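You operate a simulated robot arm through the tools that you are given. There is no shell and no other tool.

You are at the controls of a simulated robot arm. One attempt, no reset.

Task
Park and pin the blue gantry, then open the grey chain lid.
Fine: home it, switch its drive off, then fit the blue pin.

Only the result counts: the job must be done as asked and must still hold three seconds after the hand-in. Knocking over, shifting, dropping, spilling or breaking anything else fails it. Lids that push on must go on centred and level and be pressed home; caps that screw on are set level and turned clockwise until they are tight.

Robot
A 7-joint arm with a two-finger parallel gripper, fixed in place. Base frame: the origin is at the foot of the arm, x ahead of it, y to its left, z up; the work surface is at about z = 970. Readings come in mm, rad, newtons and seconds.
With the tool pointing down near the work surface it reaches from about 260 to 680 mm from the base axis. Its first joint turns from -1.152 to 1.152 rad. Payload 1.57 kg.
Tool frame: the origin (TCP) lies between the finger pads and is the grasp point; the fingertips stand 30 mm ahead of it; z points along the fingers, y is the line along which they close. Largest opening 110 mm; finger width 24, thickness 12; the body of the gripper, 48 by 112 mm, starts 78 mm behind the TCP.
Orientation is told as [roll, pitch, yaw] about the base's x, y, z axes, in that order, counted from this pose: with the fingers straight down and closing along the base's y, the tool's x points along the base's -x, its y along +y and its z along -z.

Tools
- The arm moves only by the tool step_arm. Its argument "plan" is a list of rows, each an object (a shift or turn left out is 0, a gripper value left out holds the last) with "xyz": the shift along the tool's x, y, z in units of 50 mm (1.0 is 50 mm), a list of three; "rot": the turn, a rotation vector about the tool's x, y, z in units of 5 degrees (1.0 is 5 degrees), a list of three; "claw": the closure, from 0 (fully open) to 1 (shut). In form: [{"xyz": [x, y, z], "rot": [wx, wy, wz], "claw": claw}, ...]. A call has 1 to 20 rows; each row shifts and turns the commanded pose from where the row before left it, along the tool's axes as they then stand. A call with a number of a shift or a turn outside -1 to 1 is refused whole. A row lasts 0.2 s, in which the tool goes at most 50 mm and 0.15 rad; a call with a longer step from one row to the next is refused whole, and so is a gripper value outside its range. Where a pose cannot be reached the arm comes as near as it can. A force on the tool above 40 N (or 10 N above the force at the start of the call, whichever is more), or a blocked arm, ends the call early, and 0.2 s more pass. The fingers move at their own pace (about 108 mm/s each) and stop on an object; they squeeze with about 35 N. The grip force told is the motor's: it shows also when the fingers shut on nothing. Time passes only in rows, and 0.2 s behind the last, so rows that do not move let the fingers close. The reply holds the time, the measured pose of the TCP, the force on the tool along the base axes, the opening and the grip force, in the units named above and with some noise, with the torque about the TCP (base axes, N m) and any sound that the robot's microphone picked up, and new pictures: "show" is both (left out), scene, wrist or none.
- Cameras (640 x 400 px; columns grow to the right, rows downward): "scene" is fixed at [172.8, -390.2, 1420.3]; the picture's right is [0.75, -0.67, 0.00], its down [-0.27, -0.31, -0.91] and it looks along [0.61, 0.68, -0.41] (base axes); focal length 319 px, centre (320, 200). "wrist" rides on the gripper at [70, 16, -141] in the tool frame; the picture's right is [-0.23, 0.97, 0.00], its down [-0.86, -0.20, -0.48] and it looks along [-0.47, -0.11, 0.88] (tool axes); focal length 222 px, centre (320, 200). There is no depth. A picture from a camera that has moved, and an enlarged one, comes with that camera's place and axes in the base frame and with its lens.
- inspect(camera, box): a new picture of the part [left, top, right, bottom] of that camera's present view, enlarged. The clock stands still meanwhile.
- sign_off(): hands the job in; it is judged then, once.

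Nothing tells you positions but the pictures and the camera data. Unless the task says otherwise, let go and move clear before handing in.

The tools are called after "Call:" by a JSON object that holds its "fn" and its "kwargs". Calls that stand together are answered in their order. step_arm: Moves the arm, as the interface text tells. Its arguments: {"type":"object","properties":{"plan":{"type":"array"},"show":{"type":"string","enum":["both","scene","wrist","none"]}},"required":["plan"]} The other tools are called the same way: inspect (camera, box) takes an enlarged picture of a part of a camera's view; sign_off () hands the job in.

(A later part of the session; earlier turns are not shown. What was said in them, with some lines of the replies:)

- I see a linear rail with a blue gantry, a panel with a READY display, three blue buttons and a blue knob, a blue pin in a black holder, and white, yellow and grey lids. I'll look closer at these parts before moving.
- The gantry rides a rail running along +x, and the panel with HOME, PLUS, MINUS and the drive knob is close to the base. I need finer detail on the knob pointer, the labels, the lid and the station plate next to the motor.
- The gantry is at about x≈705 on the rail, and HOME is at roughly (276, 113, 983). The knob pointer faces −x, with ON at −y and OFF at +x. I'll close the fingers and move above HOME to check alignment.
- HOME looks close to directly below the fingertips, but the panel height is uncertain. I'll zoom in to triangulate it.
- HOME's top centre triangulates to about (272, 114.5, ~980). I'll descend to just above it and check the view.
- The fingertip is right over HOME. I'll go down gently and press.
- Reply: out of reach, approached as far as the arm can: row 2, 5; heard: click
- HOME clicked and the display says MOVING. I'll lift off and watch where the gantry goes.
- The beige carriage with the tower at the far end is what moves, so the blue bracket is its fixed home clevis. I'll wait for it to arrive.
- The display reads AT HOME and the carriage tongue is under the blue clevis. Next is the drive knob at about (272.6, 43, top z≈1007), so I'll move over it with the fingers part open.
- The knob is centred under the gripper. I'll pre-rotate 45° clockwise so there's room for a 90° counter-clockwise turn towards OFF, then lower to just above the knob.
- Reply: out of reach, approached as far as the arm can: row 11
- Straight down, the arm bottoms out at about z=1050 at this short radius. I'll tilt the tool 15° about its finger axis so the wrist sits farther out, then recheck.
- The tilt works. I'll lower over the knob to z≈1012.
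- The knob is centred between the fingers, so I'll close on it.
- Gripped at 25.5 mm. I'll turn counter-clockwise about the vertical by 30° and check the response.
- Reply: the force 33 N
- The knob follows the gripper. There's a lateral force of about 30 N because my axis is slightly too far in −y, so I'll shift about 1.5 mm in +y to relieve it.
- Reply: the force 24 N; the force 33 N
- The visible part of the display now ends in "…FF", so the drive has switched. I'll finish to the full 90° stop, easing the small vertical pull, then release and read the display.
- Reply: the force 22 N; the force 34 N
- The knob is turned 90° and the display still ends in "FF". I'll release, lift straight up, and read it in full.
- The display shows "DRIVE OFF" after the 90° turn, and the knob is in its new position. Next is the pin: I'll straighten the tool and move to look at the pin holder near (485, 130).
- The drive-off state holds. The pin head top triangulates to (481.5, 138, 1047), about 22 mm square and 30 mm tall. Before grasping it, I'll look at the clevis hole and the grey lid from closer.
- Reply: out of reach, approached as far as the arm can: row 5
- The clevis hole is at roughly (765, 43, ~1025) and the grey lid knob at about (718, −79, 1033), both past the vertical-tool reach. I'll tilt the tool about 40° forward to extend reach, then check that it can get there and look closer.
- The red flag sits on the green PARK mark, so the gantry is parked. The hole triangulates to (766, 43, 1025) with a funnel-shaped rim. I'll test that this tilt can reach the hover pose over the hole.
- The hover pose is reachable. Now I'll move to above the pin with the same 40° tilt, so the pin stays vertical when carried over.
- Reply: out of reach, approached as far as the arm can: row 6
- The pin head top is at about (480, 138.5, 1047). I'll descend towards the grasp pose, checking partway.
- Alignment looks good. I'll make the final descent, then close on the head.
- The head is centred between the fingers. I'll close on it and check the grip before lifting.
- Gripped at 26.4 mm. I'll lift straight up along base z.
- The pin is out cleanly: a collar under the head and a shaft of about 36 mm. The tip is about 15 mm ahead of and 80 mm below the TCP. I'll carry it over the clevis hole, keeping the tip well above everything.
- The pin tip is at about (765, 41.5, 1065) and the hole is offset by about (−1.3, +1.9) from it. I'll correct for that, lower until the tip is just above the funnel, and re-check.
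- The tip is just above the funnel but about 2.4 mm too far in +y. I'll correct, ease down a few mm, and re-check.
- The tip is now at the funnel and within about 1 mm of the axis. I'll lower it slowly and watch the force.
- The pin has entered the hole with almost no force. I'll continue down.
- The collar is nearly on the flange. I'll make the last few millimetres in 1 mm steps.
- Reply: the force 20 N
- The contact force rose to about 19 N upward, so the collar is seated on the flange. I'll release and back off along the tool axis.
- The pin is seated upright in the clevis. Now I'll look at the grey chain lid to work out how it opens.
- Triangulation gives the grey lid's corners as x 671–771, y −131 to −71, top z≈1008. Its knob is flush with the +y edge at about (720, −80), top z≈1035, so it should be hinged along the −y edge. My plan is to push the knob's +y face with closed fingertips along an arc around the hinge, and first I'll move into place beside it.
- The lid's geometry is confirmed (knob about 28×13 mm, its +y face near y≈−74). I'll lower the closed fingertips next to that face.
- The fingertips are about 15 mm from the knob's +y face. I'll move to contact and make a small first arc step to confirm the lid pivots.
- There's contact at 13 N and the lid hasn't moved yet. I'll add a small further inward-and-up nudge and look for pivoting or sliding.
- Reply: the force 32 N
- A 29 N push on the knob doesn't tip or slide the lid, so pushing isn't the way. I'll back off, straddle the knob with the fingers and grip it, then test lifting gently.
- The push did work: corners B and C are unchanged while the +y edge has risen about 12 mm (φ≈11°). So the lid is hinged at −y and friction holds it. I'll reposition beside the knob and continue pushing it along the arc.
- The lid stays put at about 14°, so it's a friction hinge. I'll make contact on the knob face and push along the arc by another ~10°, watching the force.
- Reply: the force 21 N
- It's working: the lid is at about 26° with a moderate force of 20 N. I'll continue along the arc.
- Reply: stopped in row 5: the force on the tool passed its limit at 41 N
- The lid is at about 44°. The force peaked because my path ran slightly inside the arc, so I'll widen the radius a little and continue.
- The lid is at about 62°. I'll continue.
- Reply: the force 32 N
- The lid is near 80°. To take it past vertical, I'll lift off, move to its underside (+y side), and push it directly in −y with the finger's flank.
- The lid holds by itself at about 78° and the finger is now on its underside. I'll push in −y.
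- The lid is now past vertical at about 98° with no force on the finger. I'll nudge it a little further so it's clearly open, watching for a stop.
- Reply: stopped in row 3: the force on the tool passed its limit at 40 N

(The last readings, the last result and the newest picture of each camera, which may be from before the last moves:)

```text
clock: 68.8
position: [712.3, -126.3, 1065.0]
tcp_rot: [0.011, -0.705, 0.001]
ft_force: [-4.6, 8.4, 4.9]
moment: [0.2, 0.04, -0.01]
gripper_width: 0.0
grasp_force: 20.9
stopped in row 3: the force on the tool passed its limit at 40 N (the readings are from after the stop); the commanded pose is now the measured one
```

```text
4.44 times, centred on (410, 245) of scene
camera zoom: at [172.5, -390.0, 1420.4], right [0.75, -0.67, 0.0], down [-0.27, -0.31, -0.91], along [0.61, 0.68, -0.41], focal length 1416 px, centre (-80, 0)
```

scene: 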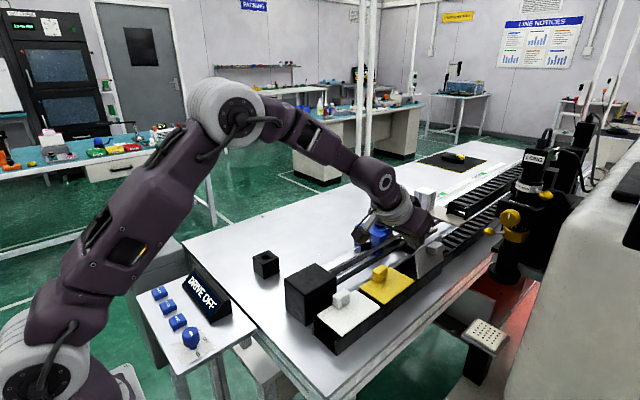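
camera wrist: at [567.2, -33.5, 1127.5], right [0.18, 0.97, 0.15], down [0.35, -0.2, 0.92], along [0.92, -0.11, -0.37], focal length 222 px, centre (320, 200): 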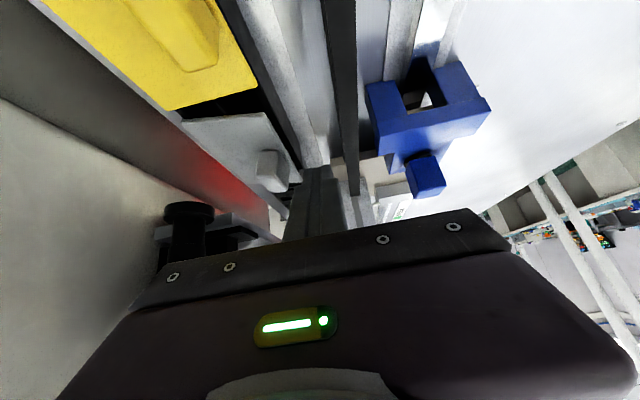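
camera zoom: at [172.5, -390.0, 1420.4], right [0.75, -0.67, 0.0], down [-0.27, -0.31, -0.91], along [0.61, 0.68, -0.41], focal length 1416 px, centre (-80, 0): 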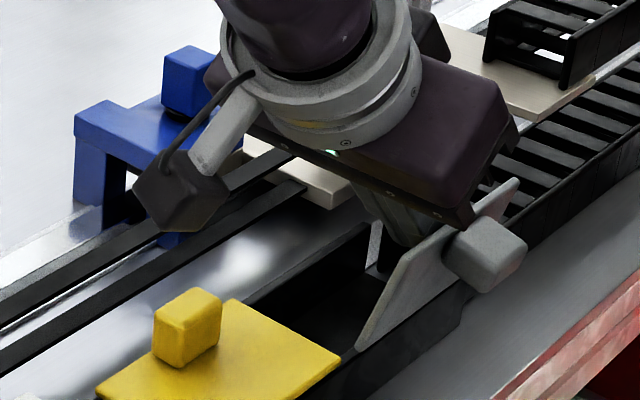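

The lid has reached its hard stop at about 105°, fully open. I'll back off in +y and lift clear.

Call:
{"fn": "step_arm", "kwargs": {"plan": [{"xyz": [0, 0.15, 0]}, {"xyz": [0, 0.25, 0]}, {"xyz": [-0.386, 0, -0.46]}, {"xyz": [-0.386, 0, -0.46]}, {"xyz": [-0.386, 0, -0.46]}, {"xyz": [-0.386, 0, -0.46]}, {"xyz": [0.5, 0, -0.45]}, {"xyz": [0.5, 0, -0.45]}, {"xyz": [0.5, 0, -0.45]}, {"xyz": [0, 0, 0]}]}}

Call:
{"fn": "inspect", "kwargs": {"camera": "scene", "box": [330, 170, 490, 290]}}

Call:
{"fn": "inspect", "kwargs": {"camera": "wrist", "box": [180, 40, 460, 220]}}

Call:
{"fn": "inspect", "kwargs": {"camera": "scene", "box": [140, 250, 280, 360]}}

```text
clock: 71.0
position: [608.5, -112.1, 1186.3]
tcp_rot: [0.007, -0.704, 0.001]
ft_force: [1.1, 0.3, -0.4]
moment: [-0.03, -0.02, -0.03]
gripper_width: 0.3
grasp_force: 21.1
camera wrist: at [465.8, -98.9, 1248.7], right [0.17, 0.97, 0.15], down [0.34, -0.2, 0.92], along [0.92, -0.1, -0.37], focal length 222 px, centre (320, 200)
```

scene: 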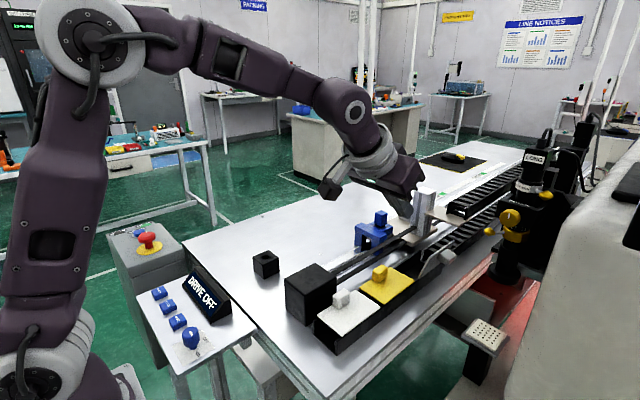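
wrist: 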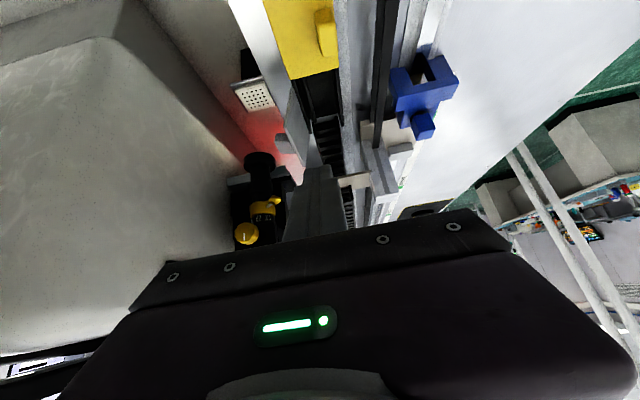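

```text
3.33 times, centred on (410, 230) of scene
camera zoom: at [172.8, -390.2, 1420.3], right [0.75, -0.67, 0.0], down [-0.27, -0.31, -0.91], along [0.61, 0.68, -0.41], focal length 1062 px, centre (20, 100)
```

zoom: 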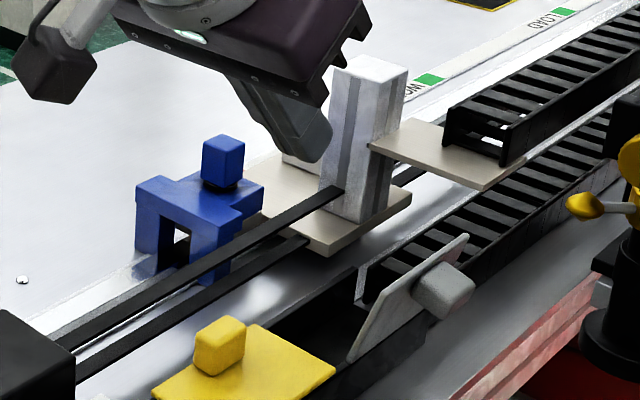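

```text
2.22 times, centred on (320, 130) of wrist
camera zoom: at [465.8, -98.9, 1248.7], right [0.17, 0.97, 0.15], down [0.34, -0.2, 0.92], along [0.92, -0.1, -0.37], focal length 494 px, centre (320, 356)
```

zoom: 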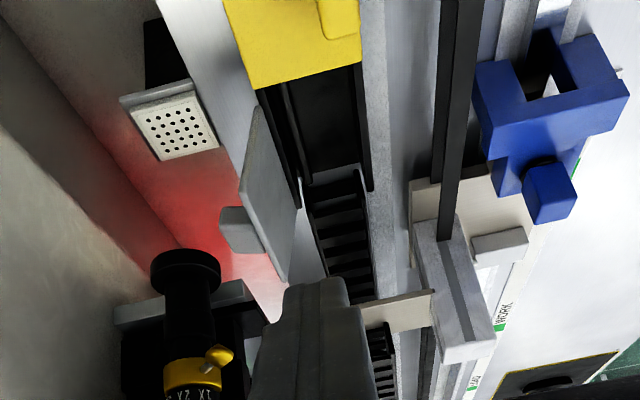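

```text
3.64 times, centred on (210, 305) of scene
camera zoom: at [172.8, -390.2, 1420.3], right [0.75, -0.67, 0.0], down [-0.27, -0.31, -0.91], along [0.61, 0.68, -0.41], focal length 1159 px, centre (720, -182)
```

zoom: 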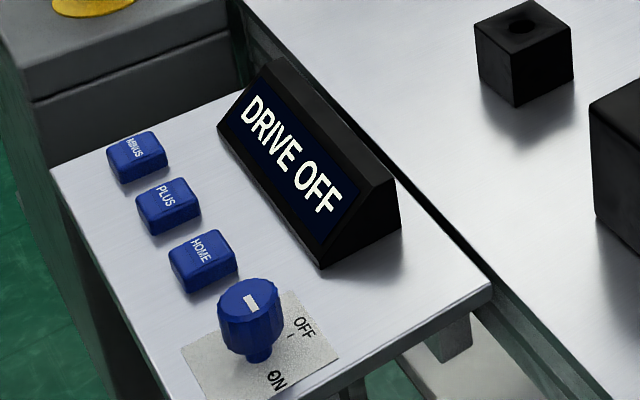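

The final view shows the gantry at PARK with the pin seated in the clevis. The display reads DRIVE OFF, the grey lid rests open past vertical, and the arm is clear with an empty gripper. I'm handing in.

Call:
{"fn": "sign_off", "kwargs": {}}

```text
The job is handed in.
```

The blue gantry is parked and pinned with its drive off, and the grey chain lid is open. I've handed the job in and haven't had a verdict back.

- **Home:** I pressed HOME. The display went to AT HOME and the gantry's red flag lined up with the green PARK mark.
- **Drive:** I turned the blue knob a quarter turn counter-clockwise and the display changed to DRIVE OFF. The knob's pointer now sits at the ON label. It was at neither label to begin with, when the drive was clearly on, so I went by the display.
- **Pin:** The blue pin is in the clevis hole with its collar resting on the flange. It went in almost without force until the collar seated at about 19 N.
- **Lid:** The grey lid is at its stop, about 105° open. Its hinge is stiff, so it holds its position.

The arm is clear of everything and the gripper is empty. Nothing else looked moved in the last pictures.
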